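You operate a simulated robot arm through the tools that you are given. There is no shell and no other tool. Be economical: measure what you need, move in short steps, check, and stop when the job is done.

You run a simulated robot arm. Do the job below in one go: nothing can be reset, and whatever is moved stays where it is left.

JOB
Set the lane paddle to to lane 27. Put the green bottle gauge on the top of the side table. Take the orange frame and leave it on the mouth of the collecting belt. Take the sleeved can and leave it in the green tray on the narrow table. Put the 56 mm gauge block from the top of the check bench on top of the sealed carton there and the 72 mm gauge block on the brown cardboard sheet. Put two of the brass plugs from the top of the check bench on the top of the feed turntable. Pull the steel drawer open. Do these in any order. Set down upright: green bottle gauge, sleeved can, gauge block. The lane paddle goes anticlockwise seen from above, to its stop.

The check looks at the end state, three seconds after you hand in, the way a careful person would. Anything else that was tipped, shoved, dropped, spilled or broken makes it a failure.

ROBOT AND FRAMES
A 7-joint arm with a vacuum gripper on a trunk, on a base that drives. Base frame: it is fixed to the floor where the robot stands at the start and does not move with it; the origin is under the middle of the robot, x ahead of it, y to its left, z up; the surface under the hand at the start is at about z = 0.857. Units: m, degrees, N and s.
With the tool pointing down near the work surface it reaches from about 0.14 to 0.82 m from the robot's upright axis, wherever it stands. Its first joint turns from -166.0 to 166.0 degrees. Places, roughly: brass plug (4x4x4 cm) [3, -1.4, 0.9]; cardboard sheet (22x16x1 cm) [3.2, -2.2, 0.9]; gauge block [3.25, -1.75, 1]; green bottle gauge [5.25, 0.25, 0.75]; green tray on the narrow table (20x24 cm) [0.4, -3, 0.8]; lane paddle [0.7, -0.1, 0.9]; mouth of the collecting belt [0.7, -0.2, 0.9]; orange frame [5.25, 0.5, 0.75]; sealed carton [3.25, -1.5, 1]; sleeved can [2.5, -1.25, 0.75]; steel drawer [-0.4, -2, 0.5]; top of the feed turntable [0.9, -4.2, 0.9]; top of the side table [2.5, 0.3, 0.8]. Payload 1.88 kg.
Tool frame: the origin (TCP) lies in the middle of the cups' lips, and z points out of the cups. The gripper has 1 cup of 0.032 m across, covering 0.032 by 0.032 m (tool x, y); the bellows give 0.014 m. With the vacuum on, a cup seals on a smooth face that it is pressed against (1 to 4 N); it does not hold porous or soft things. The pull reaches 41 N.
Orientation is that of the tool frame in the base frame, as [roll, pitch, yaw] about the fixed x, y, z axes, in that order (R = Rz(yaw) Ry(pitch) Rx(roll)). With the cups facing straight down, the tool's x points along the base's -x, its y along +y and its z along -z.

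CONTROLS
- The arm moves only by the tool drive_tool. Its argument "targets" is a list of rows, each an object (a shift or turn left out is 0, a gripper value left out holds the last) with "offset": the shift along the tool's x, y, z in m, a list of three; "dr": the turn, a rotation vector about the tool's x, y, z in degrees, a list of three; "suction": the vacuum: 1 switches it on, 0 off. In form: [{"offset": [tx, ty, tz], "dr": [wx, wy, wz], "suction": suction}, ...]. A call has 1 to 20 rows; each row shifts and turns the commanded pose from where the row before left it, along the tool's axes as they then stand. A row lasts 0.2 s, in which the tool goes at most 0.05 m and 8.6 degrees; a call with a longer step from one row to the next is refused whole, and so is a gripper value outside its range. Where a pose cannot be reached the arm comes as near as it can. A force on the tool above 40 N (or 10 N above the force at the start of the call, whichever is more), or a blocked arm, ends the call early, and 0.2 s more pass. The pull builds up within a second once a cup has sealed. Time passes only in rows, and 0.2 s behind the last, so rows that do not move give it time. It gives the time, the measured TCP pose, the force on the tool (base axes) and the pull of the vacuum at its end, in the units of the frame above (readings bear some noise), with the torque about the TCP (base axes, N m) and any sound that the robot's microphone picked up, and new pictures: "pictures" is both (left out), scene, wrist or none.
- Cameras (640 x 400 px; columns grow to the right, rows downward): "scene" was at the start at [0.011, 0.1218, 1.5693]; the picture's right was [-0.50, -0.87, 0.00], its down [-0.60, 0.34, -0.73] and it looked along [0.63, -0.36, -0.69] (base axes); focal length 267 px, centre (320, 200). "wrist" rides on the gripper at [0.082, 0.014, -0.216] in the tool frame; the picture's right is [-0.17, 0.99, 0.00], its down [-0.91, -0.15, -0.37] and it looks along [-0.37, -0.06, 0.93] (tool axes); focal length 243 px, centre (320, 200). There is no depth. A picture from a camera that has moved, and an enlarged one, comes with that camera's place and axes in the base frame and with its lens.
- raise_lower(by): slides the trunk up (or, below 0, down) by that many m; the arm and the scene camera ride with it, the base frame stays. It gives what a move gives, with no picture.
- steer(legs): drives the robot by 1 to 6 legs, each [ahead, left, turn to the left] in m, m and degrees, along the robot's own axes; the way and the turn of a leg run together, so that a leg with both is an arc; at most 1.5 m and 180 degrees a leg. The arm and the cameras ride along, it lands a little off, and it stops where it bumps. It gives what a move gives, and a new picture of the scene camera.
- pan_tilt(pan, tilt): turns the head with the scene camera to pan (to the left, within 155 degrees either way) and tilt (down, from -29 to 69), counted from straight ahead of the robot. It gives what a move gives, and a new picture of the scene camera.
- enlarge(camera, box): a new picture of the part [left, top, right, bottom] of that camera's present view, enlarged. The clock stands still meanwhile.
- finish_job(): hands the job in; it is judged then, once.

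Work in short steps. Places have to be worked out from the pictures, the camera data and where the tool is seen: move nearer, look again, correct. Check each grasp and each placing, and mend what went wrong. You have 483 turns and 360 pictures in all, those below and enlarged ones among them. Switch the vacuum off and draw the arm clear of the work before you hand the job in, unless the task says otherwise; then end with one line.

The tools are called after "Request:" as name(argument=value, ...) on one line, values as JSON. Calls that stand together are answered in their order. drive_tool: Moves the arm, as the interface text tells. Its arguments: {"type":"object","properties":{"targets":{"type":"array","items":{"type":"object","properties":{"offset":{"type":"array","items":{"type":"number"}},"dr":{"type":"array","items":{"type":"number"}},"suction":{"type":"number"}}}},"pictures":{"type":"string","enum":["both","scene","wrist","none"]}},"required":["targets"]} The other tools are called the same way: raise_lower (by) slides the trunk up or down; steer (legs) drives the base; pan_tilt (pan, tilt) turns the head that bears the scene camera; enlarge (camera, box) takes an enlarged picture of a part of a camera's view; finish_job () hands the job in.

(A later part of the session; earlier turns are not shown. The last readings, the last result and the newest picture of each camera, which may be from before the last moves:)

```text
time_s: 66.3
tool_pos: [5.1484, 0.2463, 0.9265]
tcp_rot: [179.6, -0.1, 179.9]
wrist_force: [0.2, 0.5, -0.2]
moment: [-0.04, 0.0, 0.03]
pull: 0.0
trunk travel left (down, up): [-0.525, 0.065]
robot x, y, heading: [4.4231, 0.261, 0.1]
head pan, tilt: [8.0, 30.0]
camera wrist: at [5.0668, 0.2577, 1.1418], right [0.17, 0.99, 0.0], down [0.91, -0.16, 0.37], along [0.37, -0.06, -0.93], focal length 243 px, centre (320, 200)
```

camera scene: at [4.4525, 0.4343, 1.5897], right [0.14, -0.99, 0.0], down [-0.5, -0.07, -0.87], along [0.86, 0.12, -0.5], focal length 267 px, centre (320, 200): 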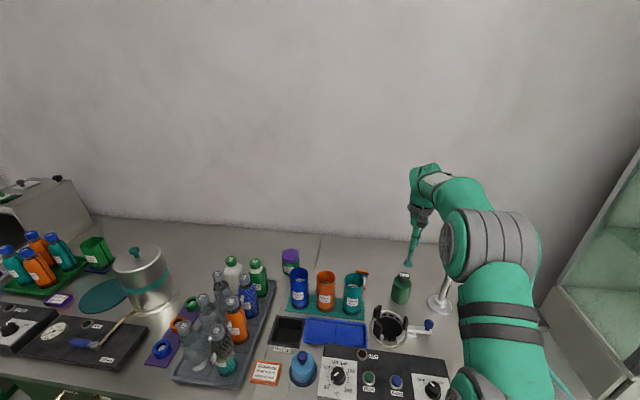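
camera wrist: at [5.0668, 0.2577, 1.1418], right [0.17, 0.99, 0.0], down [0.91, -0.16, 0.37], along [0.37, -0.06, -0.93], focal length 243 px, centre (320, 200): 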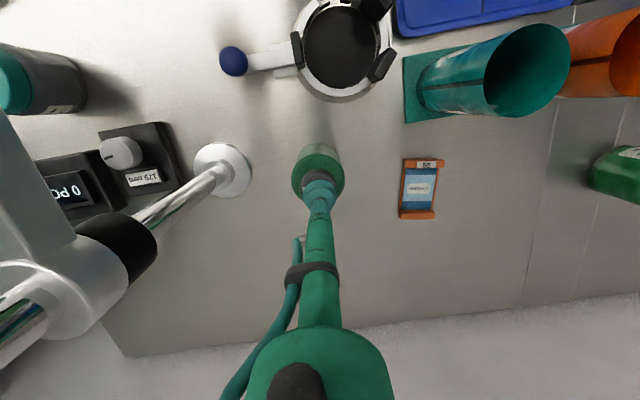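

Not touching yet; continue down in small steps.

Request:
drive_tool(targets=[{"offset": [0, 0, 0.006]}, {"offset": [0, 0, 0.006]}, {"offset": [0, 0, 0.004]}, {"offset": [0, 0, 0]}], pictures="none")

Request:
enlarge(camera="wrist", box=[280, 130, 360, 210])

```text
time_s: 67.3
tool_pos: [5.1479, 0.2466, 0.9125]
tcp_rot: [179.7, 0.1, 179.9]
wrist_force: [0.4, 0.8, 3.3]
moment: [0.03, -0.04, -0.03]
pull: 40.2
trunk travel left (down, up): [-0.525, 0.065]
robot x, y, heading: [4.4217, 0.2591, -0.1]
head pan, tilt: [8.0, 30.0]
```

```text
5.00 times, centred on (320, 170) of wrist
camera zoom: at [5.0658, 0.259, 1.1279], right [0.17, 0.99, 0.01], down [0.91, -0.16, 0.37], along [0.37, -0.06, -0.93], focal length 1213 px, centre (320, 350)
```

zoom: 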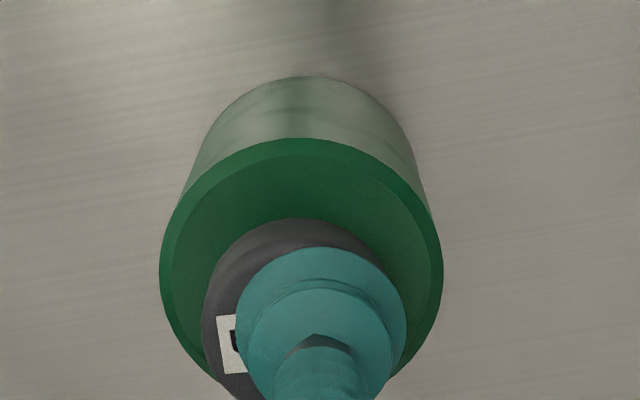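

Sealed with 40 N pull at z 0.913 (knob top). I lift straight up and check.

Request:
drive_tool(targets=[{"offset": [0, 0, -0.01]}, {"offset": [0, 0, -0.02]}, {"offset": [0, 0, -0.04]}, {"offset": [0, 0, -0.05]}, {"offset": [0, 0, -0.05]}, {"offset": [0, 0, -0.05]}, {"offset": [0, 0, 0]}])

```text
time_s: 68.9
tool_pos: [5.144, 0.2447, 1.1287]
tcp_rot: [179.7, -0.1, 179.7]
wrist_force: [-0.9, -0.4, -1.3]
moment: [0.02, 0.01, -0.01]
pull: 40.7
trunk travel left (down, up): [-0.525, 0.065]
robot x, y, heading: [4.4238, 0.2577, 0.1]
head pan, tilt: [8.0, 30.0]
camera scene: at [4.452, 0.4343, 1.5897], right [0.14, -0.99, 0.0], down [-0.49, -0.07, -0.87], along [0.86, 0.12, -0.5], focal length 267 px, centre (320, 200)
camera wrist: at [5.0628, 0.257, 1.3455], right [0.17, 0.99, 0.0], down [0.91, -0.16, 0.37], along [0.37, -0.06, -0.93], focal length 243 px, centre (320, 200)
```

scene: 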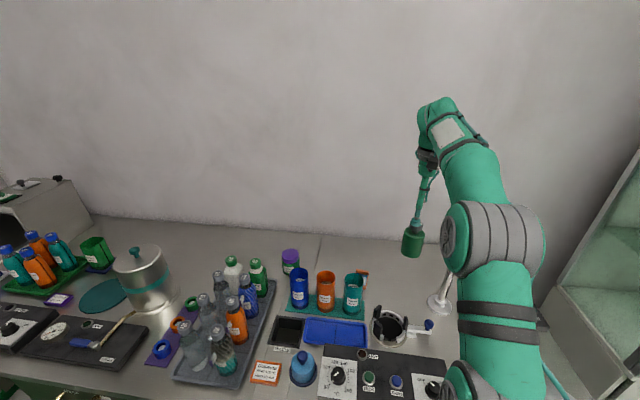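
wrist: 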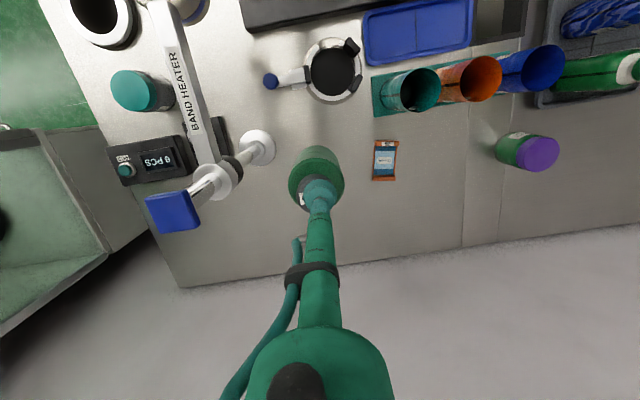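

The gauge hangs upright. I retract the arm, back off and turn round to face the side table.

Request:
drive_tool(targets=[{"offset": [0, 0, -0.04]}, {"offset": [0.02, 0, -0.03]}, {"offset": [0.04, 0, 0]}, {"offset": [0.045, 0, 0]}, {"offset": [0.045, 0, 0]}, {"offset": [0.045, 0, 0]}, {"offset": [0.045, 0, 0]}, {"offset": [0.045, 0, 0]}, {"offset": [0.04, 0, 0]}, {"offset": [0.02, 0, 0]}, {"offset": [0, 0, 0]}], pictures="none")

Request:
steer(legs=[[-0.75, 0.1, 0], [0, 0, 90], [0, 0, 90]])

Request:
pan_tilt(pan=15, tilt=35)

```text
time_s: 71.3
tool_pos: [4.8012, 0.245, 1.2017]
tcp_rot: [179.6, 0.0, 179.9]
wrist_force: [0.2, -0.2, -2.0]
moment: [-0.04, 0.01, 0.02]
pull: 40.5
trunk travel left (down, up): [-0.525, 0.065]
robot x, y, heading: [4.4244, 0.2621, 0.2]
head pan, tilt: [8.0, 30.0]
```

```text
time_s: 83.1
tool_pos: [3.2767, 0.379, 1.2021]
tcp_rot: [179.8, 0.1, -1.6]
wrist_force: [1.0, 1.2, -2.5]
moment: [0.03, -0.03, -0.01]
pull: 40.4
trunk travel left (down, up): [-0.525, 0.065]
robot x, y, heading: [3.6515, 0.3575, 178.8]
head pan, tilt: [8.0, 30.0]
camera scene: at [3.6192, 0.1794, 1.5897], right [-0.12, 0.99, 0.0], down [0.5, 0.06, -0.87], along [-0.86, -0.1, -0.5], focal length 267 px, centre (320, 200)
```

scene: 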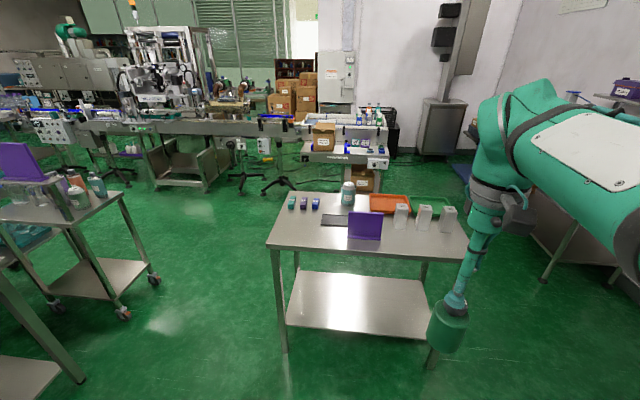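

```text
time_s: 83.8
tool_pos: [3.2767, 0.3792, 1.201]
tcp_rot: [179.7, 0.0, -1.6]
wrist_force: [0.3, -0.6, -2.1]
moment: [-0.01, -0.01, 0.01]
pull: 40.5
trunk travel left (down, up): [-0.525, 0.065]
robot x, y, heading: [3.6526, 0.3545, 178.6]
head pan, tilt: [15.0, 35.0]
camera scene: at [3.6235, 0.1692, 1.5819], right [-0.24, 0.97, 0.0], down [0.56, 0.14, -0.82], along [-0.8, -0.19, -0.57], focal length 267 px, centre (320, 200)
```

scene: 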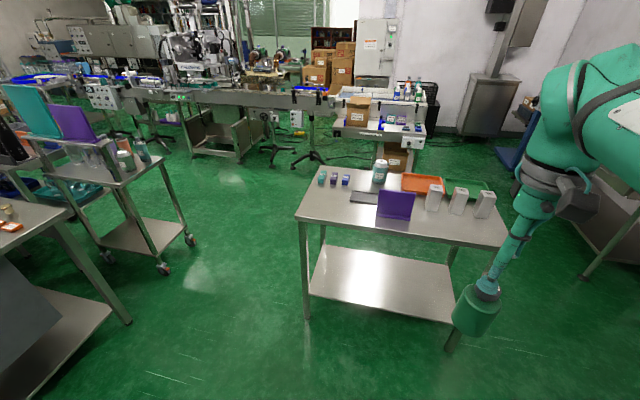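

The side table's near-left part is empty; I'll place the gauge near (2.56, 0.02). I drive closer.

Request:
steer(legs=[[0.38, 0.32, 1.3]])

Request:
pan_tilt(pan=5, tilt=45)

Request:
enlarge(camera="wrist", box=[0, 0, 640, 400])

```text
time_s: 86.7
tool_pos: [2.8863, 0.057, 1.2005]
tcp_rot: [179.7, 0.0, -0.3]
wrist_force: [-0.6, -0.2, -2.6]
moment: [-0.02, 0.01, 0.01]
pull: 40.7
trunk travel left (down, up): [-0.525, 0.065]
robot x, y, heading: [3.2663, 0.0427, 179.8]
head pan, tilt: [15.0, 35.0]
camera scene: at [3.2378, -0.1449, 1.5819], right [-0.26, 0.97, 0.0], down [0.55, 0.15, -0.82], along [-0.79, -0.21, -0.57], focal length 267 px, centre (320, 200)
```

scene: 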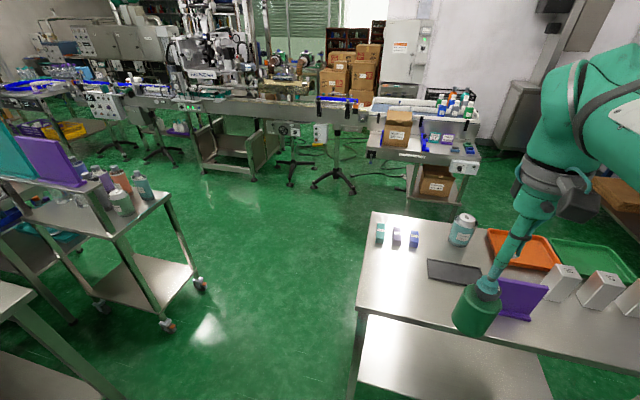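

```text
time_s: 87.5
tool_pos: [2.8874, 0.0586, 1.2016]
tcp_rot: [179.7, 0.0, -0.4]
wrist_force: [0.1, 0.6, -0.8]
moment: [0.01, 0.01, 0.04]
pull: 40.7
trunk travel left (down, up): [-0.525, 0.065]
robot x, y, heading: [3.2644, 0.045, 179.7]
head pan, tilt: [5.0, 45.0]
camera scene: at [3.2419, -0.1292, 1.5671], right [-0.09, 1.0, 0.0], down [0.7, 0.06, -0.71], along [-0.7, -0.06, -0.71], focal length 267 px, centre (320, 200)
```

scene: 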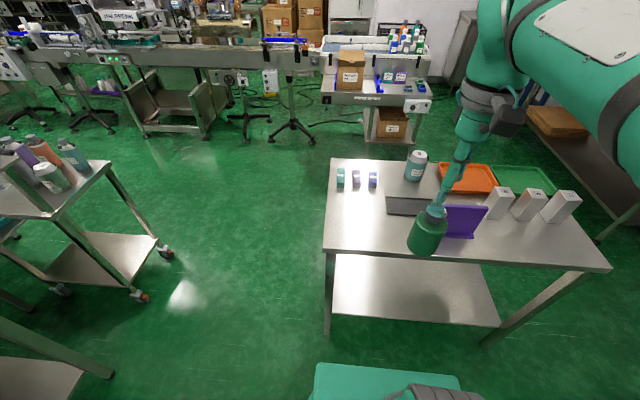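

```text
1.00 times, centred on (320, 200) of wrist (not enlarged: the box is as wide or as high as the picture)
camera zoom: at [2.9691, 0.0433, 1.4171], right [-0.17, -0.98, 0.0], down [-0.91, 0.16, 0.37], along [-0.37, 0.06, -0.93], focal length 243 px, centre (320, 200)
```

zoom: 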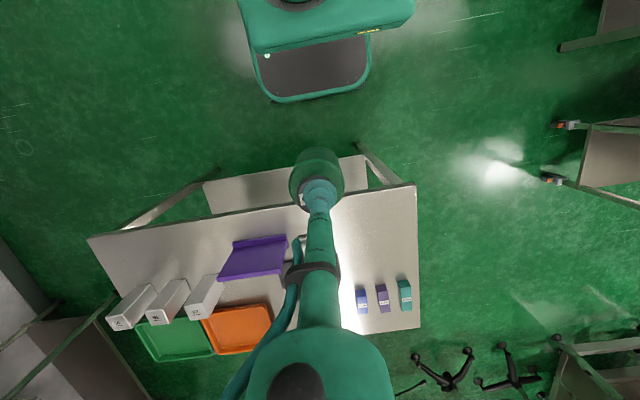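

Target (2.60, 0.0) is clear. I extend over it and lower to a safe height.

Request:
drive_tool(targets=[{"offset": [-0.041, 0.008, 0]}, {"offset": [-0.041, 0.008, 0]}, {"offset": [-0.041, 0.008, 0]}, {"offset": [-0.041, 0.008, 0]}, {"offset": [-0.041, 0.008, 0]}, {"offset": [-0.041, 0.009, 0]}, {"offset": [-0.041, 0.009, 0]}, {"offset": [0, 0, 0.045]}, {"offset": [0, 0, 0.045]}, {"offset": [0, 0, 0.045]}, {"offset": [0, 0, 0.045]}, {"offset": [0, 0, 0.045]}, {"offset": [0, 0, 0]}])

```text
time_s: 90.2
tool_pos: [2.5988, -0.0029, 0.9762]
tcp_rot: [179.7, 0.0, -0.5]
wrist_force: [-1.2, -0.2, -1.7]
moment: [0.03, 0.02, 0.0]
pull: 40.7
trunk travel left (down, up): [-0.525, 0.065]
robot x, y, heading: [3.2644, 0.0428, 179.9]
head pan, tilt: [5.0, 45.0]
camera scene: at [3.2416, -0.1293, 1.5671], right [-0.09, 1.0, 0.0], down [0.7, 0.06, -0.71], along [-0.7, -0.06, -0.71], focal length 267 px, centre (320, 200)
camera wrist: at [2.6815, -0.0176, 1.191], right [-0.17, -0.98, 0.01], down [-0.91, 0.16, 0.37], along [-0.37, 0.06, -0.93], focal length 243 px, centre (320, 200)
```

scene: 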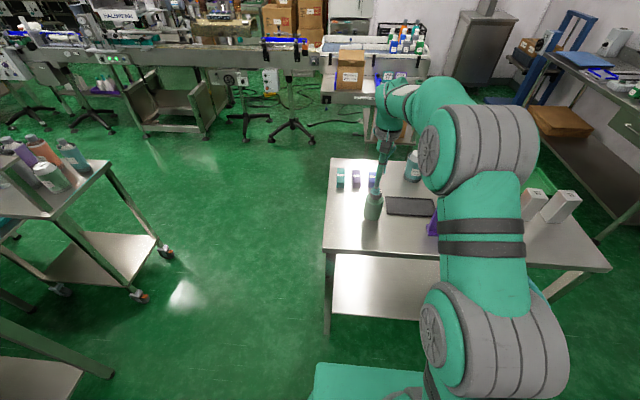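
wrist: 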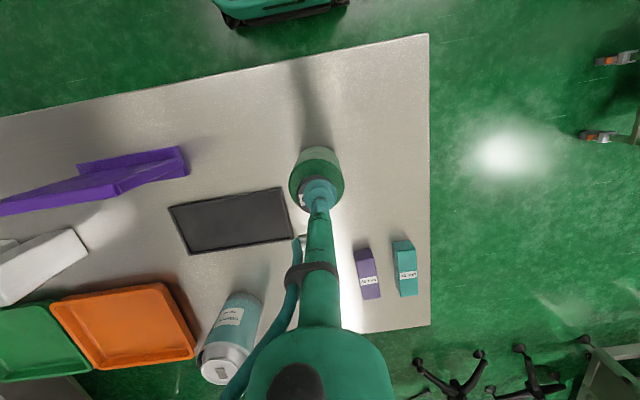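

Spot is clear; I shift 3 cm away from the pad and lower slowly.

Request:
drive_tool(targets=[{"offset": [0.02, 0.03, 0]}, {"offset": [0, 0, 0.02]}, {"offset": [0, 0, 0.015]}, {"offset": [0, 0, 0.008]}, {"offset": [0, 0, 0.006]}, {"offset": [0, 0, 0.006]}, {"offset": [0, 0, 0]}], pictures="wrist")

```text
time_s: 91.4
tool_pos: [2.6149, -0.0317, 0.938]
tcp_rot: [179.5, 0.9, -0.4]
wrist_force: [3.0, -2.0, 10.6]
moment: [0.33, 0.1, -0.09]
pull: 40.4
trunk travel left (down, up): [-0.525, 0.065]
robot x, y, heading: [3.2604, 0.0407, 180.0]
head pan, tilt: [5.0, 45.0]
stopped in row 5: the force on the tool passed its limit at 44 N (the readings are from after the stop); the commanded pose is now the measured one
camera wrist: at [2.7012, -0.0449, 1.1517], right [-0.17, -0.98, 0.01], down [-0.91, 0.16, 0.39], along [-0.38, 0.06, -0.92], focal length 243 px, centre (320, 200)
```

wrist: 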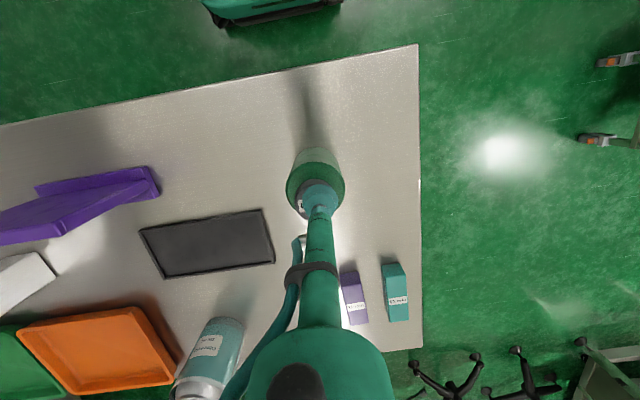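

The base is on the table (contact near z 0.938). I ease off a little, release and wait.

Request:
drive_tool(targets=[{"offset": [0, 0, -0.003]}, {"offset": [0, 0, 0], "suction": 0}, {"offset": [0, 0, 0]}, {"offset": [0, 0, 0]}, {"offset": [0, 0, 0]}, {"offset": [0, 0, 0]}], pictures="none")

Request:
drive_tool(targets=[{"offset": [0, 0, -0.01]}, {"offset": [0, 0, -0.02]}, {"offset": [0, 0, -0.04]}, {"offset": [0, 0, -0.05]}, {"offset": [0, 0, -0.05]}, {"offset": [0, 0, -0.05]}, {"offset": [0, 0, 0]}], pictures="both")

```text
time_s: 92.8
tool_pos: [2.6162, -0.0322, 0.939]
tcp_rot: [179.6, 0.5, -0.4]
wrist_force: [-1.1, -0.5, 4.8]
moment: [0.01, 0.0, -0.01]
pull: 0.0
trunk travel left (down, up): [-0.525, 0.065]
robot x, y, heading: [3.2673, 0.0432, 179.9]
head pan, tilt: [5.0, 45.0]
```

```text
time_s: 94.4
tool_pos: [2.6181, -0.0327, 1.1555]
tcp_rot: [179.6, 0.6, -0.4]
wrist_force: [1.3, -0.1, -0.4]
moment: [0.03, 0.01, 0.04]
pull: 0.0
trunk travel left (down, up): [-0.525, 0.065]
robot x, y, heading: [3.2632, 0.0418, 180.1]
head pan, tilt: [5.0, 45.0]
camera scene: at [3.2422, -0.1293, 1.5671], right [-0.09, 1.0, 0.0], down [0.7, 0.06, -0.71], along [-0.7, -0.06, -0.71], focal length 267 px, centre (320, 200)
camera wrist: at [2.703, -0.0468, 1.3693], right [-0.17, -0.99, 0.01], down [-0.91, 0.16, 0.38], along [-0.38, 0.06, -0.92], focal length 243 px, centre (320, 200)
```

scene: 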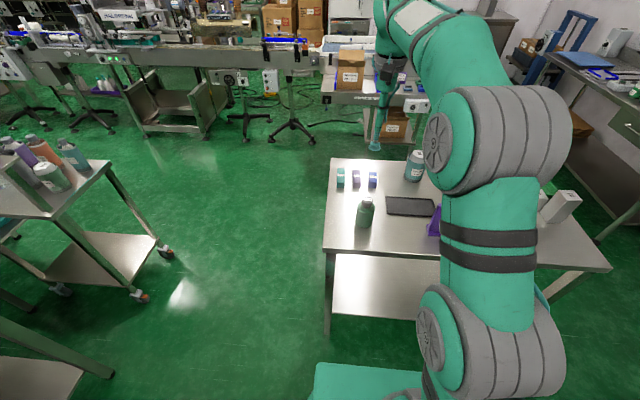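
wrist: 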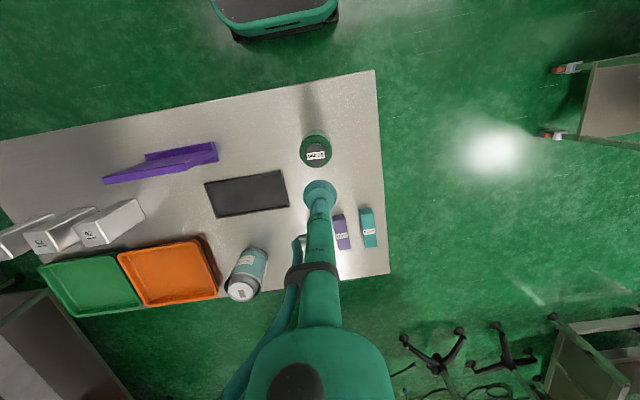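

The gauge stands upright on the side table. I retract, turn round and return to the back bench for the frame.

Request:
drive_tool(targets=[{"offset": [0.045, 0, -0.015]}, {"offset": [0.045, 0, -0.015]}, {"offset": [0.045, 0, -0.015]}, {"offset": [0.045, 0, 0]}, {"offset": [0.045, 0, 0]}, {"offset": [0.045, 0, 0]}, {"offset": [0.02, -0.03, 0], "dr": [0, -0.6, 0]}, {"offset": [0, 0, 0]}], pictures="none")

Request:
steer(legs=[[-0.2, 0, 0], [0, 0, -90], [0, 0, -90], [0.6, 0.3, 0]])

```text
time_s: 96.2
tool_pos: [2.9093, -0.002, 1.2013]
tcp_rot: [179.7, 1.2, -0.4]
wrist_force: [0.2, 0.3, 0.6]
moment: [-0.01, 0.01, 0.01]
pull: 0.1
trunk travel left (down, up): [-0.525, 0.065]
robot x, y, heading: [3.2659, 0.0435, 180.0]
head pan, tilt: [5.0, 45.0]
```

```text
time_s: 108.8
tool_pos: [4.4377, 0.359, 1.2006]
tcp_rot: [179.6, 1.2, 177.4]
wrist_force: [-0.1, -0.3, 0.2]
moment: [0.0, -0.01, 0.01]
pull: 0.0
trunk travel left (down, up): [-0.525, 0.065]
robot x, y, heading: [4.0803, 0.3288, -2.3]
head pan, tilt: [5.0, 45.0]
camera scene: at [4.1087, 0.4973, 1.5671], right [0.05, -1.0, 0.0], down [-0.71, -0.03, -0.71], along [0.71, 0.03, -0.71], focal length 267 px, centre (320, 200)
```

scene: 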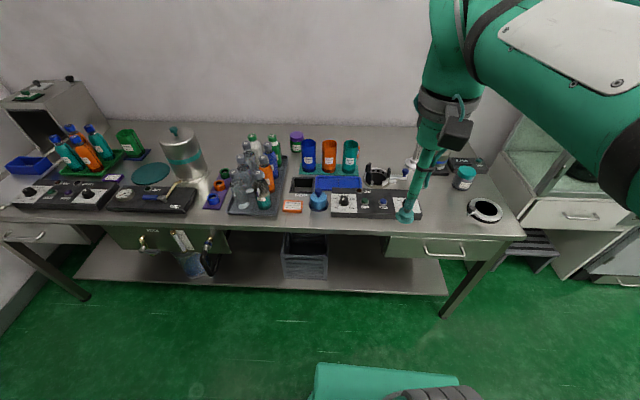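

Correct the slight tilt, then drive up to the bench.

Request:
drive_tool(targets=[{"offset": [0, 0, 0], "dr": [0, 1.2, 0]}, {"offset": [0, 0, 0]}], pictures="none")

Request:
steer(legs=[[0.365, 0.06, 2.3]])

```text
time_s: 109.4
tool_pos: [4.4379, 0.3599, 1.2003]
tcp_rot: [179.6, 0.1, 177.4]
wrist_force: [-0.3, 1.0, 0.6]
moment: [0.02, -0.02, -0.02]
pull: 0.0
trunk travel left (down, up): [-0.525, 0.065]
robot x, y, heading: [4.0796, 0.33, -2.3]
head pan, tilt: [5.0, 45.0]
```

```text
time_s: 111.8
tool_pos: [4.8119, 0.4245, 1.2004]
tcp_rot: [179.6, 0.0, 179.5]
wrist_force: [0.8, 0.2, 0.2]
moment: [0.0, 0.02, -0.03]
pull: 0.1
trunk travel left (down, up): [-0.525, 0.065]
robot x, y, heading: [4.4605, 0.3811, -0.2]
head pan, tilt: [5.0, 45.0]
camera scene: at [4.4776, 0.5506, 1.5671], right [0.08, -1.0, 0.0], down [-0.7, -0.06, -0.71], along [0.7, 0.06, -0.71], focal length 267 px, centre (320, 200)
```

scene: 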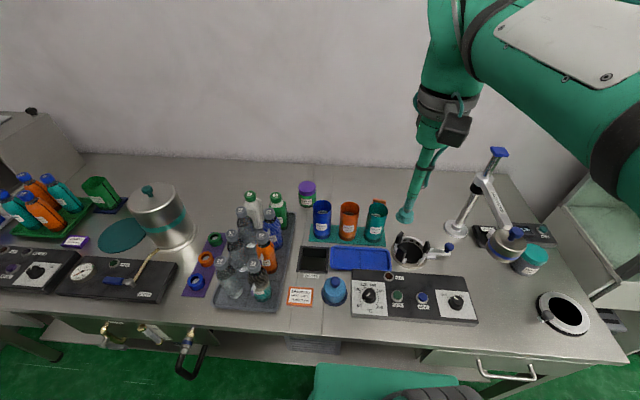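

Move over the frame at about (5.205, 0.376) and look down at it.

Request:
drive_tool(targets=[{"offset": [-0.043, -0.005, 0]}, {"offset": [-0.043, -0.005, 0]}, {"offset": [-0.043, -0.005, 0]}, {"offset": [-0.043, -0.005, 0]}, {"offset": [-0.043, -0.005, 0]}, {"offset": [-0.043, -0.005, 0]}, {"offset": [-0.043, -0.005, 0]}, {"offset": [-0.043, -0.005, 0]}, {"offset": [-0.043, -0.005, 0]}, {"offset": [0, 0, 0.045]}, {"offset": [0, 0, 0.045]}, {"offset": [0, 0, 0.045]}, {"offset": [0, 0, 0.045]}, {"offset": [0, 0, 0.03]}, {"offset": [0, 0, 0]}])

Request:
enlarge(camera="wrist", box=[260, 120, 380, 220])

```text
time_s: 115.0
tool_pos: [5.1773, 0.3801, 0.9809]
tcp_rot: [179.6, -0.1, 179.5]
wrist_force: [-0.8, 0.1, 0.4]
moment: [0.01, 0.02, -0.03]
pull: 0.0
out of reach, approached as far as the arm can: row 9
trunk travel left (down, up): [-0.525, 0.065]
robot x, y, heading: [4.4567, 0.3826, -0.2]
head pan, tilt: [5.0, 45.0]
camera scene: at [4.4778, 0.5506, 1.5671], right [0.08, -1.0, 0.0], down [-0.7, -0.06, -0.71], along [0.7, 0.06, -0.71], focal length 267 px, centre (320, 200)
camera wrist: at [5.0963, 0.3929, 1.1968], right [0.17, 0.98, 0.01], down [0.91, -0.16, 0.37], along [0.37, -0.06, -0.93], focal length 243 px, centre (320, 200)
```

scene: 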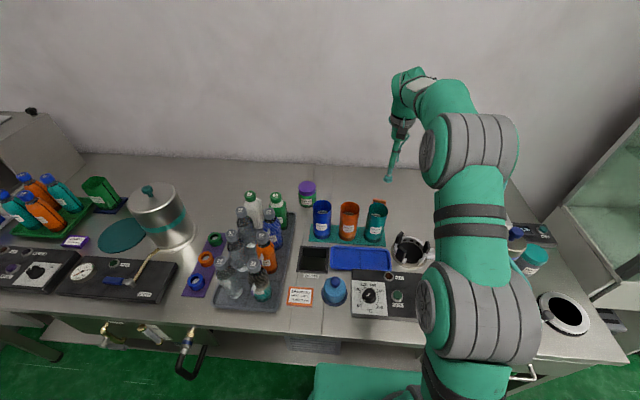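
wrist: 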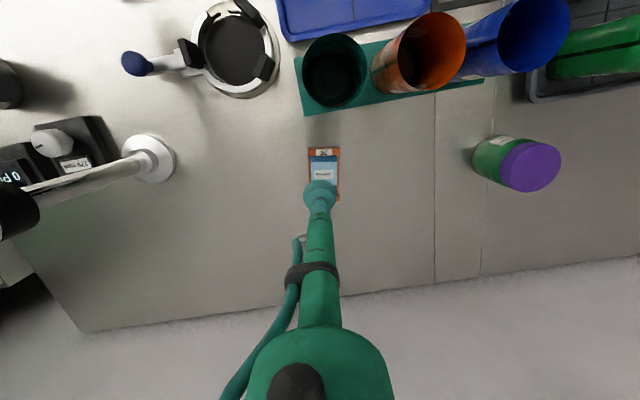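

```text
4.00 times, centred on (320, 170) of wrist
camera zoom: at [5.0963, 0.3929, 1.1968], right [0.17, 0.98, 0.01], down [0.91, -0.16, 0.37], along [0.37, -0.06, -0.93], focal length 970 px, centre (320, 320)
```

zoom: 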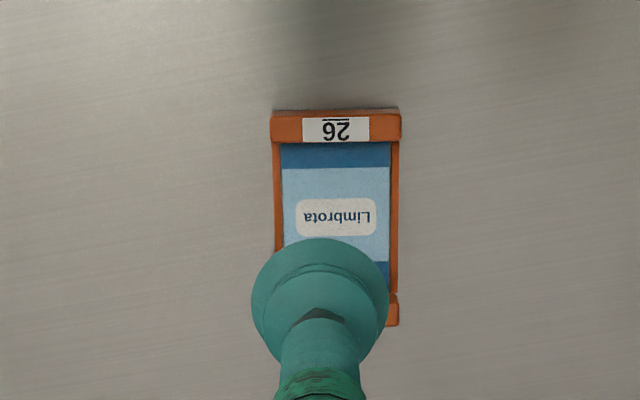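

The frame is a holder with a card, centre near (5.203, 0.383). I centre the cup on the card and descend close to it.

Request:
drive_tool(targets=[{"offset": [-0.026, 0.003, 0]}, {"offset": [0, 0, 0.045]}, {"offset": [0, 0, 0.045]}, {"offset": [0, 0, 0.02]}, {"offset": [0, 0, 0]}], pictures="none")

Request:
enlarge(camera="wrist", box=[260, 120, 380, 220])

```text
time_s: 116.2
tool_pos: [5.2021, 0.3829, 0.871]
tcp_rot: [179.5, 0.0, 179.6]
wrist_force: [0.3, -0.1, -1.3]
moment: [0.02, -0.03, 0.01]
pull: 0.1
trunk travel left (down, up): [-0.525, 0.065]
robot x, y, heading: [4.4569, 0.3826, -0.0]
head pan, tilt: [5.0, 45.0]
```

```text
4.00 times, centred on (320, 170) of wrist
camera zoom: at [5.1207, 0.3958, 1.0861], right [0.17, 0.98, 0.01], down [0.91, -0.16, 0.37], along [0.37, -0.06, -0.93], focal length 970 px, centre (320, 320)
```

zoom: 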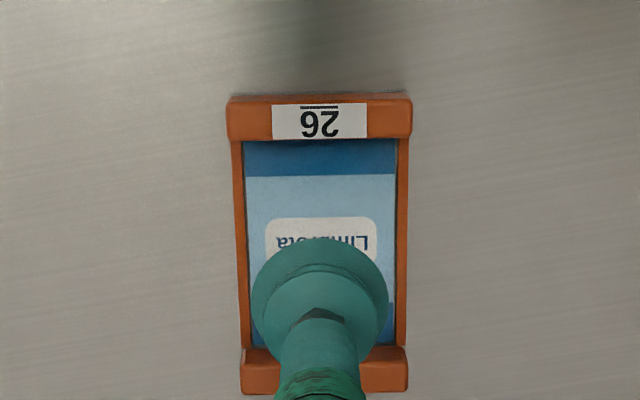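

Well centred. Vacuum on, descend in small steps.

Request:
drive_tool(targets=[{"offset": [0, 0, 0.02], "suction": 1}, {"offset": [0, 0, 0.012]}, {"offset": [0, 0, 0.006]}, {"offset": [0, 0, 0.005]}, {"offset": [0, 0, 0]}], pictures="none")

```text
time_s: 117.4
tool_pos: [5.2022, 0.3834, 0.829]
tcp_rot: [179.6, 0.0, 179.5]
wrist_force: [0.8, -0.2, 0.4]
moment: [0.04, -0.02, -0.03]
pull: 0.1
trunk travel left (down, up): [-0.525, 0.065]
robot x, y, heading: [4.4545, 0.3781, -0.1]
head pan, tilt: [5.0, 45.0]
```

No contact yet; a few more small steps.

Request:
drive_tool(targets=[{"offset": [0, 0, 0.005]}, {"offset": [0, 0, 0.004]}, {"offset": [0, 0, 0]}, {"offset": [0, 0, 0]}], pictures="none")

```text
time_s: 118.4
tool_pos: [5.2026, 0.3839, 0.8168]
tcp_rot: [179.6, 0.0, 179.6]
wrist_force: [1.1, 0.3, -0.5]
moment: [0.0, 0.02, 0.02]
pull: 0.0
trunk travel left (down, up): [-0.525, 0.065]
robot x, y, heading: [4.4565, 0.3812, -0.3]
head pan, tilt: [5.0, 45.0]
```

Request:
drive_tool(targets=[{"offset": [0, 0, 0.004]}, {"offset": [0, 0, 0.003]}, {"offset": [0, 0, 0]}, {"offset": [0, 0, 0]}], pictures="wrist")

```text
time_s: 119.4
tool_pos: [5.2033, 0.3843, 0.8119]
tcp_rot: [179.5, 0.0, 179.5]
wrist_force: [-0.6, 0.3, 1.1]
moment: [0.0, 0.04, -0.02]
pull: 0.0
trunk travel left (down, up): [-0.525, 0.065]
robot x, y, heading: [4.4576, 0.3782, 0.1]
head pan, tilt: [5.0, 45.0]
camera wrist: at [5.1219, 0.3956, 1.0281], right [0.17, 0.98, 0.01], down [0.91, -0.16, 0.37], along [0.37, -0.06, -0.93], focal length 243 px, centre (320, 200)
```

wrist: 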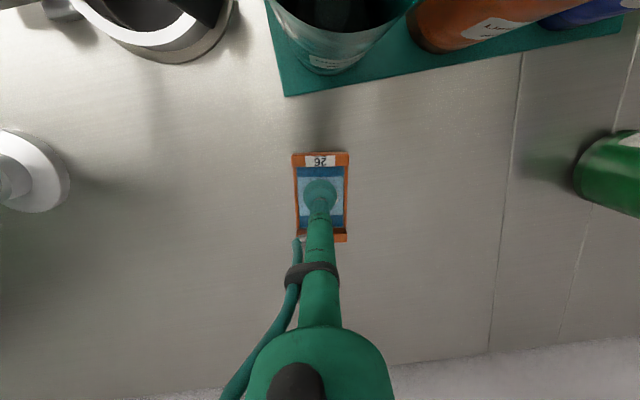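

Just about touching; press slightly more.

Request:
drive_tool(targets=[{"offset": [0, 0, 0.003]}, {"offset": [0, 0, 0.003]}, {"offset": [0, 0, 0]}, {"offset": [0, 0, 0]}], pictures="none")

```text
time_s: 120.4
tool_pos: [5.2026, 0.3837, 0.8066]
tcp_rot: [179.6, 0.0, 179.5]
wrist_force: [-0.3, -0.7, -0.8]
moment: [-0.01, 0.02, -0.03]
pull: 40.4
trunk travel left (down, up): [-0.525, 0.065]
robot x, y, heading: [4.4536, 0.38, -0.5]
head pan, tilt: [5.0, 45.0]
```

Sealed at 40 N; lift and look whether the frame comes along.

Request:
drive_tool(targets=[{"offset": [0, 0, -0.01]}, {"offset": [0, 0, -0.02]}, {"offset": [0, 0, -0.04]}, {"offset": [0, 0, -0.05]}, {"offset": [0, 0, -0.05]}, {"offset": [0, 0, -0.05]}, {"offset": [0, 0, 0]}])

Request:
enlarge(camera="wrist", box=[260, 120, 380, 250])

```text
time_s: 122.0
tool_pos: [5.2021, 0.3806, 1.0271]
tcp_rot: [179.6, 0.0, 179.5]
wrist_force: [0.8, -0.2, 0.6]
moment: [-0.04, 0.0, 0.04]
pull: 40.9
trunk travel left (down, up): [-0.525, 0.065]
robot x, y, heading: [4.4563, 0.379, -0.1]
head pan, tilt: [5.0, 45.0]
camera scene: at [4.4772, 0.5505, 1.5671], right [0.08, -1.0, 0.0], down [-0.7, -0.06, -0.71], along [0.7, 0.06, -0.71], focal length 267 px, centre (320, 200)
camera wrist: at [5.1212, 0.391, 1.2432], right [0.17, 0.98, 0.01], down [0.91, -0.16, 0.37], along [0.37, -0.06, -0.93], focal length 243 px, centre (320, 200)
```

scene: 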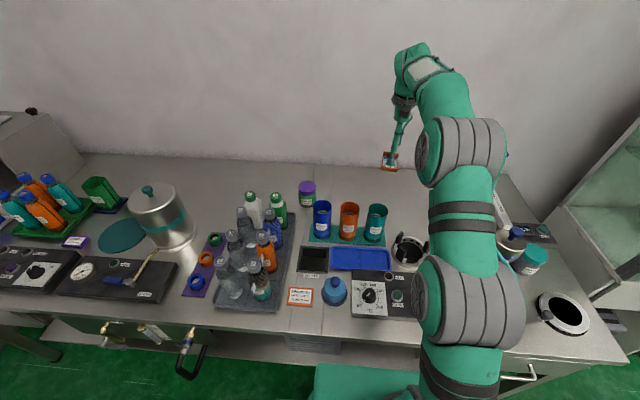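
wrist: 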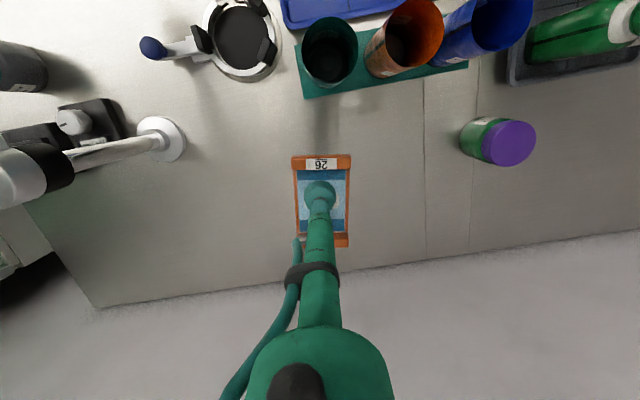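

```text
3.08 times, centred on (320, 185) of wrist
camera zoom: at [5.1212, 0.391, 1.2432], right [0.17, 0.98, 0.01], down [0.91, -0.16, 0.37], along [0.37, -0.06, -0.93], focal length 746 px, centre (320, 246)
```

zoom: 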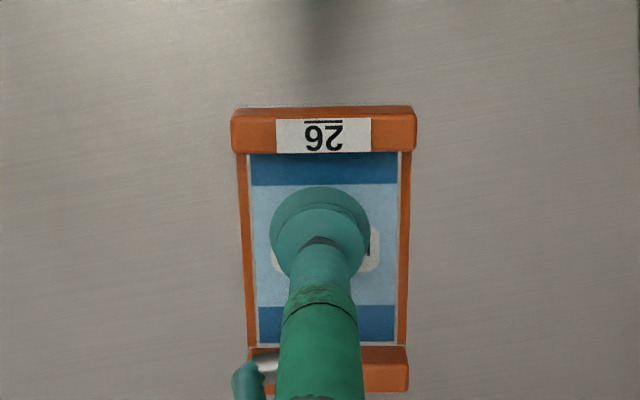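

The frame is held flat. I retract and return by the left side toward the belt, in checked stages.

Request:
drive_tool(targets=[{"offset": [0.0, 0, -0.045]}, {"offset": [0.0, 0, -0.045]}, {"offset": [0.02, 0, -0.045]}, {"offset": [0.04, 0, -0.025]}, {"offset": [0.045, 0, 0]}, {"offset": [0.045, 0, 0]}, {"offset": [0.045, 0, 0]}, {"offset": [0.045, 0, 0]}, {"offset": [0.045, 0, 0]}, {"offset": [0.045, 0, 0]}, {"offset": [0.045, 0, 0]}, {"offset": [0.04, 0, 0]}, {"offset": [0, 0, 0]}], pictures="none")

Request:
steer(legs=[[-0.75, 0, 0], [0, 0.82, 0]])

```text
time_s: 124.8
tool_pos: [4.7854, 0.3846, 1.1884]
tcp_rot: [179.5, 0.0, 179.4]
wrist_force: [-0.5, 0.0, 0.8]
moment: [-0.01, -0.05, 0.0]
pull: 40.5
trunk travel left (down, up): [-0.525, 0.065]
robot x, y, heading: [4.4538, 0.3819, -0.6]
head pan, tilt: [5.0, 45.0]
```

```text
time_s: 132.8
tool_pos: [4.0564, 1.1975, 1.1894]
tcp_rot: [179.6, 0.0, 178.4]
wrist_force: [0.0, 0.0, -0.7]
moment: [-0.01, 0.04, -0.03]
pull: 40.7
trunk travel left (down, up): [-0.525, 0.065]
robot x, y, heading: [3.7278, 1.2006, -1.5]
head pan, tilt: [5.0, 45.0]
camera scene: at [3.7507, 1.3684, 1.5671], right [0.06, -1.0, 0.0], down [-0.71, -0.05, -0.71], along [0.71, 0.05, -0.71], focal length 267 px, centre (320, 200)
```

scene: 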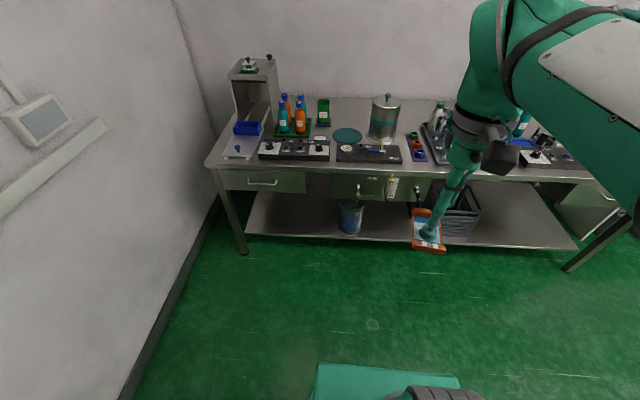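

At (3.73, 1.20). Continue backwards along y of about 1.2 to near x 0.9, then check.

Request:
steer(legs=[[-1.4, 0, 1.5], [-1.4, 0, 0]])

Request:
pan_tilt(pan=-100, tilt=35)

```text
time_s: 146.7
tool_pos: [1.1884, 1.1793, 1.1885]
tcp_rot: [179.6, -0.1, -178.7]
wrist_force: [0.0, 0.3, -0.7]
moment: [0.02, 0.0, 0.01]
pull: 40.5
trunk travel left (down, up): [-0.525, 0.065]
robot x, y, heading: [0.8585, 1.1637, 1.5]
head pan, tilt: [5.0, 45.0]
camera scene: at [0.8741, 1.3342, 1.5671], right [0.11, -0.99, 0.0], down [-0.7, -0.08, -0.71], along [0.7, 0.08, -0.71], focal length 267 px, centre (320, 200)
```

scene: 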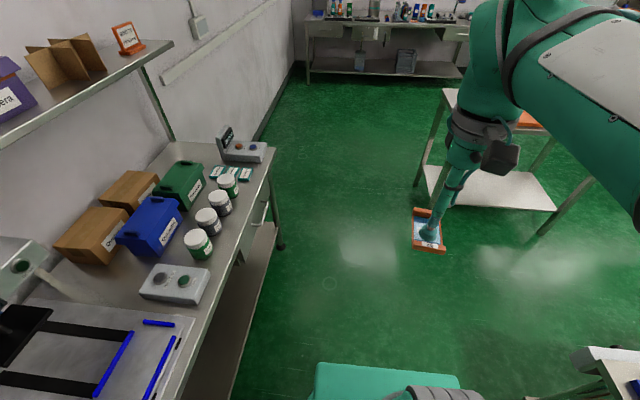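

```text
time_s: 148.5
tool_pos: [1.1874, 1.1779, 1.1882]
tcp_rot: [179.6, 0.0, -178.7]
wrist_force: [0.5, -0.1, -0.1]
moment: [0.0, -0.01, 0.0]
pull: 40.8
trunk travel left (down, up): [-0.525, 0.065]
robot x, y, heading: [0.8605, 1.1669, 1.8]
head pan, tilt: [-100.0, 35.0]
camera scene: at [0.7805, 1.2378, 1.5819], right [-0.99, 0.15, 0.0], down [0.08, 0.57, -0.82], along [-0.12, -0.81, -0.57], focal length 267 px, centre (320, 200)
```

scene: 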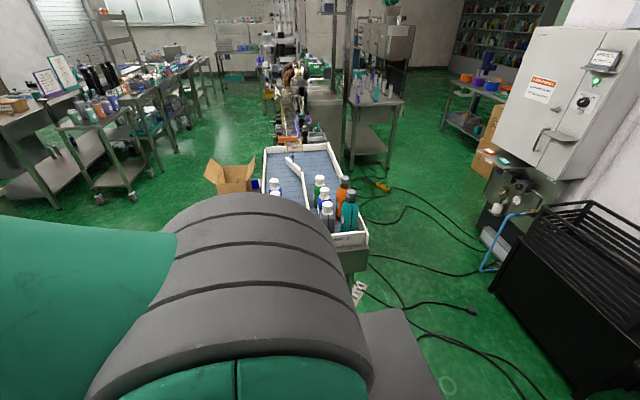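

The way is clear; I back to x of about 0 first.

Request:
steer(legs=[[-0.86, 0.03, -1.7]])

Request:
pan_tilt(pan=-80, tilt=50)

```text
time_s: 153.1
tool_pos: [0.317, 1.1873, 1.1879]
tcp_rot: [179.6, 0.1, 179.2]
wrist_force: [0.0, 0.4, -0.9]
moment: [0.0, 0.0, -0.02]
pull: 40.9
trunk travel left (down, up): [-0.525, 0.065]
robot x, y, heading: [-0.0136, 1.1867, -0.6]
head pan, tilt: [-100.0, 35.0]
camera scene: at [-0.0878, 1.2621, 1.5819], right [-0.98, 0.18, 0.0], down [0.1, 0.56, -0.82], along [-0.15, -0.81, -0.57], focal length 267 px, centre (320, 200)
```

scene: 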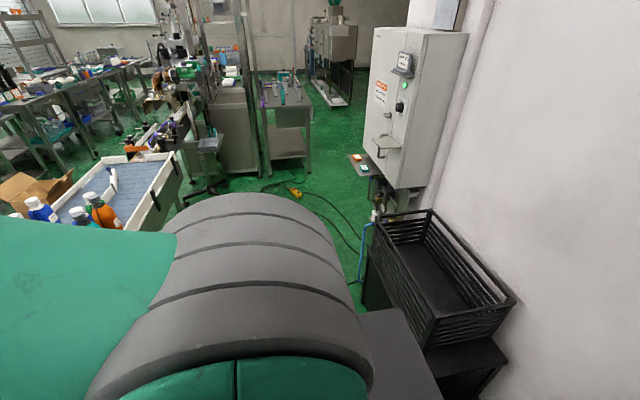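

```text
time_s: 153.9
tool_pos: [0.317, 1.1886, 1.1883]
tcp_rot: [179.6, 0.1, 179.2]
wrist_force: [0.0, 0.2, -1.4]
moment: [0.03, 0.01, 0.01]
pull: 40.7
trunk travel left (down, up): [-0.525, 0.065]
robot x, y, heading: [-0.0096, 1.1833, -0.4]
head pan, tilt: [-80.0, 50.0]
camera scene: at [-0.0591, 1.2727, 1.5602], right [-0.99, -0.16, 0.0], down [-0.13, 0.76, -0.64], along [0.11, -0.63, -0.77], focal length 267 px, centre (320, 200)
```

scene: 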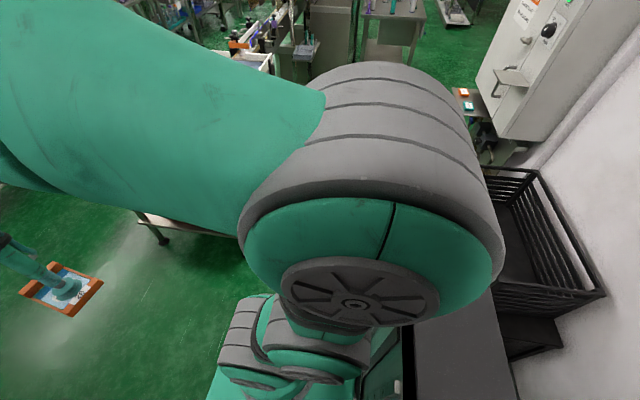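

Same line as the first drive; I slide right to y of about -0.08.

Request:
steer(legs=[[0.01, -0.7, 0.5]])

Request:
steer(legs=[[0.0, -0.55, 0]])

Request:
pan_tilt(pan=-15, tilt=50)

Request:
enlarge(camera="wrist", box=[0, 0, 640, 400])

```text
time_s: 157.8
tool_pos: [0.3289, 0.5032, 1.1878]
tcp_rot: [179.6, 0.0, -179.7]
wrist_force: [-0.4, -0.1, -1.2]
moment: [0.03, 0.0, 0.01]
pull: 41.0
trunk travel left (down, up): [-0.525, 0.065]
robot x, y, heading: [-0.0, 0.4932, 0.5]
head pan, tilt: [-80.0, 50.0]
camera scene: at [-0.0499, 0.5806, 1.5602], right [-0.98, -0.18, 0.0], down [-0.14, 0.75, -0.64], along [0.12, -0.63, -0.77], focal length 267 px, centre (320, 200)
```

scene: 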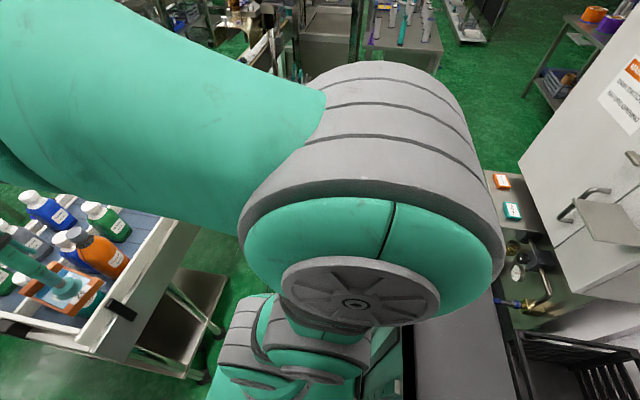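

```text
time_s: 160.9
tool_pos: [0.3332, -0.0541, 1.1878]
tcp_rot: [179.6, 0.0, -179.8]
wrist_force: [0.1, -0.4, 0.0]
moment: [-0.03, -0.02, -0.03]
pull: 40.3
trunk travel left (down, up): [-0.525, 0.065]
robot x, y, heading: [0.0029, -0.0573, 0.3]
head pan, tilt: [-80.0, 50.0]
camera scene: at [-0.0447, 0.0251, 1.5602], right [-0.98, -0.18, 0.0], down [-0.14, 0.75, -0.64], along [0.12, -0.63, -0.77], focal length 267 px, centre (320, 200)
```

scene: 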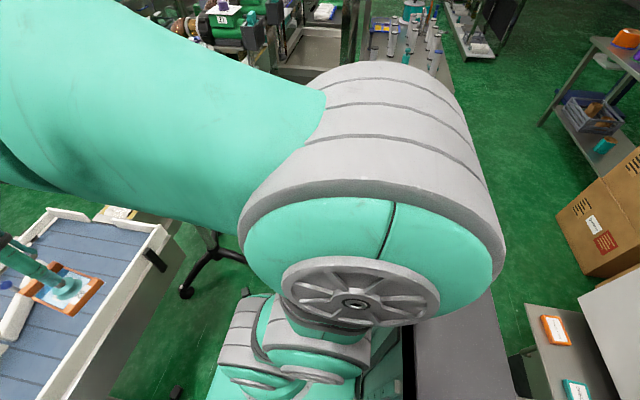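

```text
time_s: 162.3
tool_pos: [0.3324, -0.054, 1.1878]
tcp_rot: [179.6, -0.1, -179.8]
wrist_force: [0.4, -0.2, 0.1]
moment: [-0.04, -0.07, -0.03]
pull: 41.2
trunk travel left (down, up): [-0.525, 0.065]
robot x, y, heading: [0.0016, -0.0579, 0.2]
head pan, tilt: [-15.0, 50.0]
camera scene: at [0.0158, 0.0814, 1.5602], right [-0.25, -0.97, 0.0], down [-0.74, 0.19, -0.64], along [0.62, -0.16, -0.77], focal length 267 px, centre (320, 200)
```

scene: 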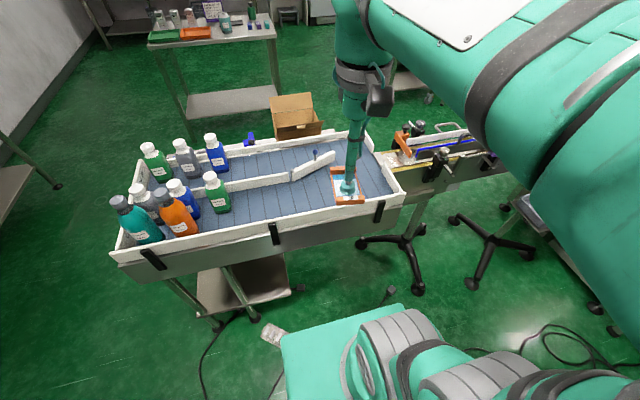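

```text
1.00 times, centred on (320, 200) of wrist (not enlarged: the box is as wide or as high as the picture)
camera zoom: at [0.2514, -0.0425, 1.4036], right [0.16, 0.99, 0.01], down [0.91, -0.15, 0.37], along [0.37, -0.05, -0.93], focal length 243 px, centre (320, 200)
```

zoom: 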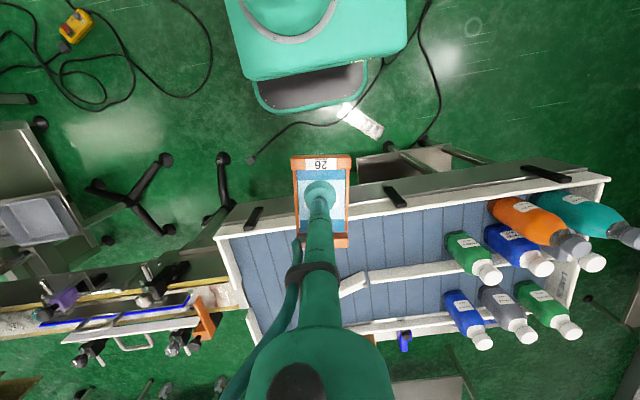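

The belt's mouth end is free between the paddle tip (y about -0.15) and end wall (y about -0.31). I carry the frame over (0.70, -0.24) and lower part way.

Request:
drive_tool(targets=[{"offset": [-0.041, -0.0205, 0]}, {"offset": [-0.041, -0.0205, 0]}, {"offset": [-0.041, -0.0205, 0]}, {"offset": [-0.041, -0.0205, 0]}, {"offset": [-0.041, -0.0205, 0]}, {"offset": [-0.041, -0.0205, 0]}, {"offset": [-0.041, -0.0205, 0]}, {"offset": [-0.041, -0.0205, 0]}, {"offset": [-0.041, -0.0205, 0]}, {"offset": [0, 0, 0.045]}, {"offset": [0, 0, 0.045]}, {"offset": [0, 0, 0.045]}, {"offset": [0, 0, 0.045]}, {"offset": [0, 0, 0.045]}, {"offset": [0, 0, 0]}])

```text
time_s: 165.5
tool_pos: [0.7041, -0.2349, 0.9615]
tcp_rot: [179.6, 0.0, -179.8]
wrist_force: [0.5, -0.4, -0.7]
moment: [-0.03, 0.02, -0.01]
pull: 40.7
trunk travel left (down, up): [-0.525, 0.065]
robot x, y, heading: [0.0049, -0.0586, 0.5]
head pan, tilt: [-15.0, 50.0]
camera scene: at [0.0161, 0.0813, 1.5602], right [-0.25, -0.97, 0.0], down [-0.74, 0.19, -0.64], along [0.62, -0.16, -0.77], focal length 267 px, centre (320, 200)
camera wrist: at [0.6217, -0.2229, 1.1775], right [0.16, 0.99, 0.01], down [0.91, -0.15, 0.37], along [0.37, -0.05, -0.93], focal length 243 px, centre (320, 200)
```

scene: 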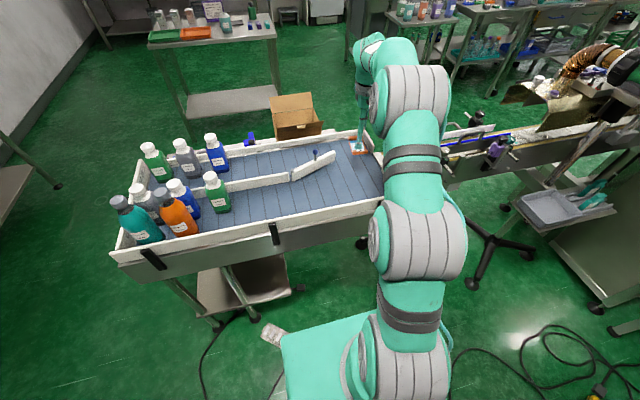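
wrist: 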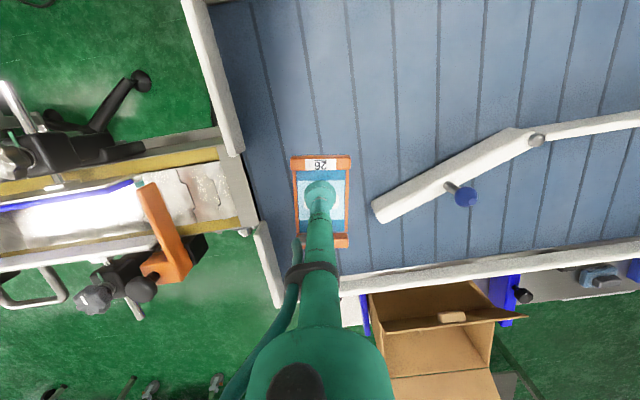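

Position is good, well between wall, gap and paddle. Lower slowly until contact.

Request:
drive_tool(targets=[{"offset": [0, 0, 0.03]}, {"offset": [0, 0, 0.03]}, {"offset": [0, 0, 0.015]}, {"offset": [0, 0, 0.006]}, {"offset": [0, 0, 0.004]}, {"offset": [0, 0, 0]}], pictures="none")

```text
time_s: 166.9
tool_pos: [0.7023, -0.2354, 0.8764]
tcp_rot: [179.6, 0.0, -179.8]
wrist_force: [0.1, -0.2, -1.3]
moment: [0.0, 0.02, 0.01]
pull: 40.3
trunk travel left (down, up): [-0.525, 0.065]
robot x, y, heading: [0.0036, -0.0606, -0.1]
head pan, tilt: [-15.0, 50.0]
```

Request:
drive_tool(targets=[{"offset": [0, 0, 0.004]}, {"offset": [0, 0, 0.004]}, {"offset": [0, 0, 0.003]}, {"offset": [0, 0, 0]}], pictures="none")

```text
time_s: 167.9
tool_pos: [0.7032, -0.2351, 0.864]
tcp_rot: [179.4, 0.1, -179.8]
wrist_force: [0.0, -1.3, 0.7]
moment: [0.01, 0.0, 0.01]
pull: 40.6
trunk travel left (down, up): [-0.525, 0.065]
robot x, y, heading: [0.0045, -0.0596, 0.5]
head pan, tilt: [-15.0, 50.0]
```

Request:
drive_tool(targets=[{"offset": [0, 0, 0.003]}, {"offset": [0, 0, 0.002]}, {"offset": [0, 0, 0]}], pictures="wrist")

```text
time_s: 168.7
tool_pos: [0.7014, -0.2339, 0.8612]
tcp_rot: [179.6, 0.0, -180.0]
wrist_force: [-5.4, 2.5, 4.2]
moment: [-0.14, -0.02, -0.02]
pull: 40.6
trunk travel left (down, up): [-0.525, 0.065]
robot x, y, heading: [0.0027, -0.0613, 0.5]
head pan, tilt: [-15.0, 50.0]
camera wrist: at [0.6208, -0.2237, 1.0773], right [0.16, 0.99, 0.01], down [0.91, -0.15, 0.37], along [0.37, -0.05, -0.93], focal length 243 px, centre (320, 200)
```

wrist: 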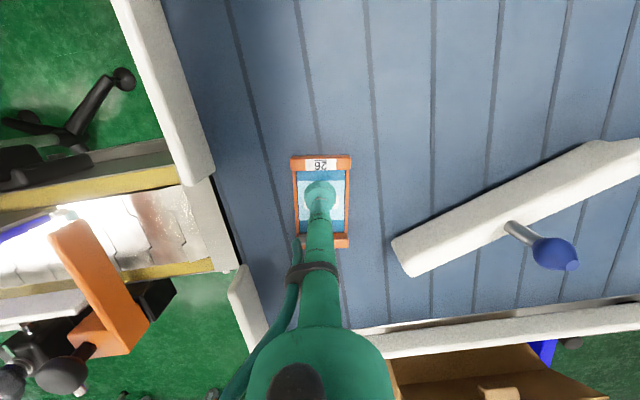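

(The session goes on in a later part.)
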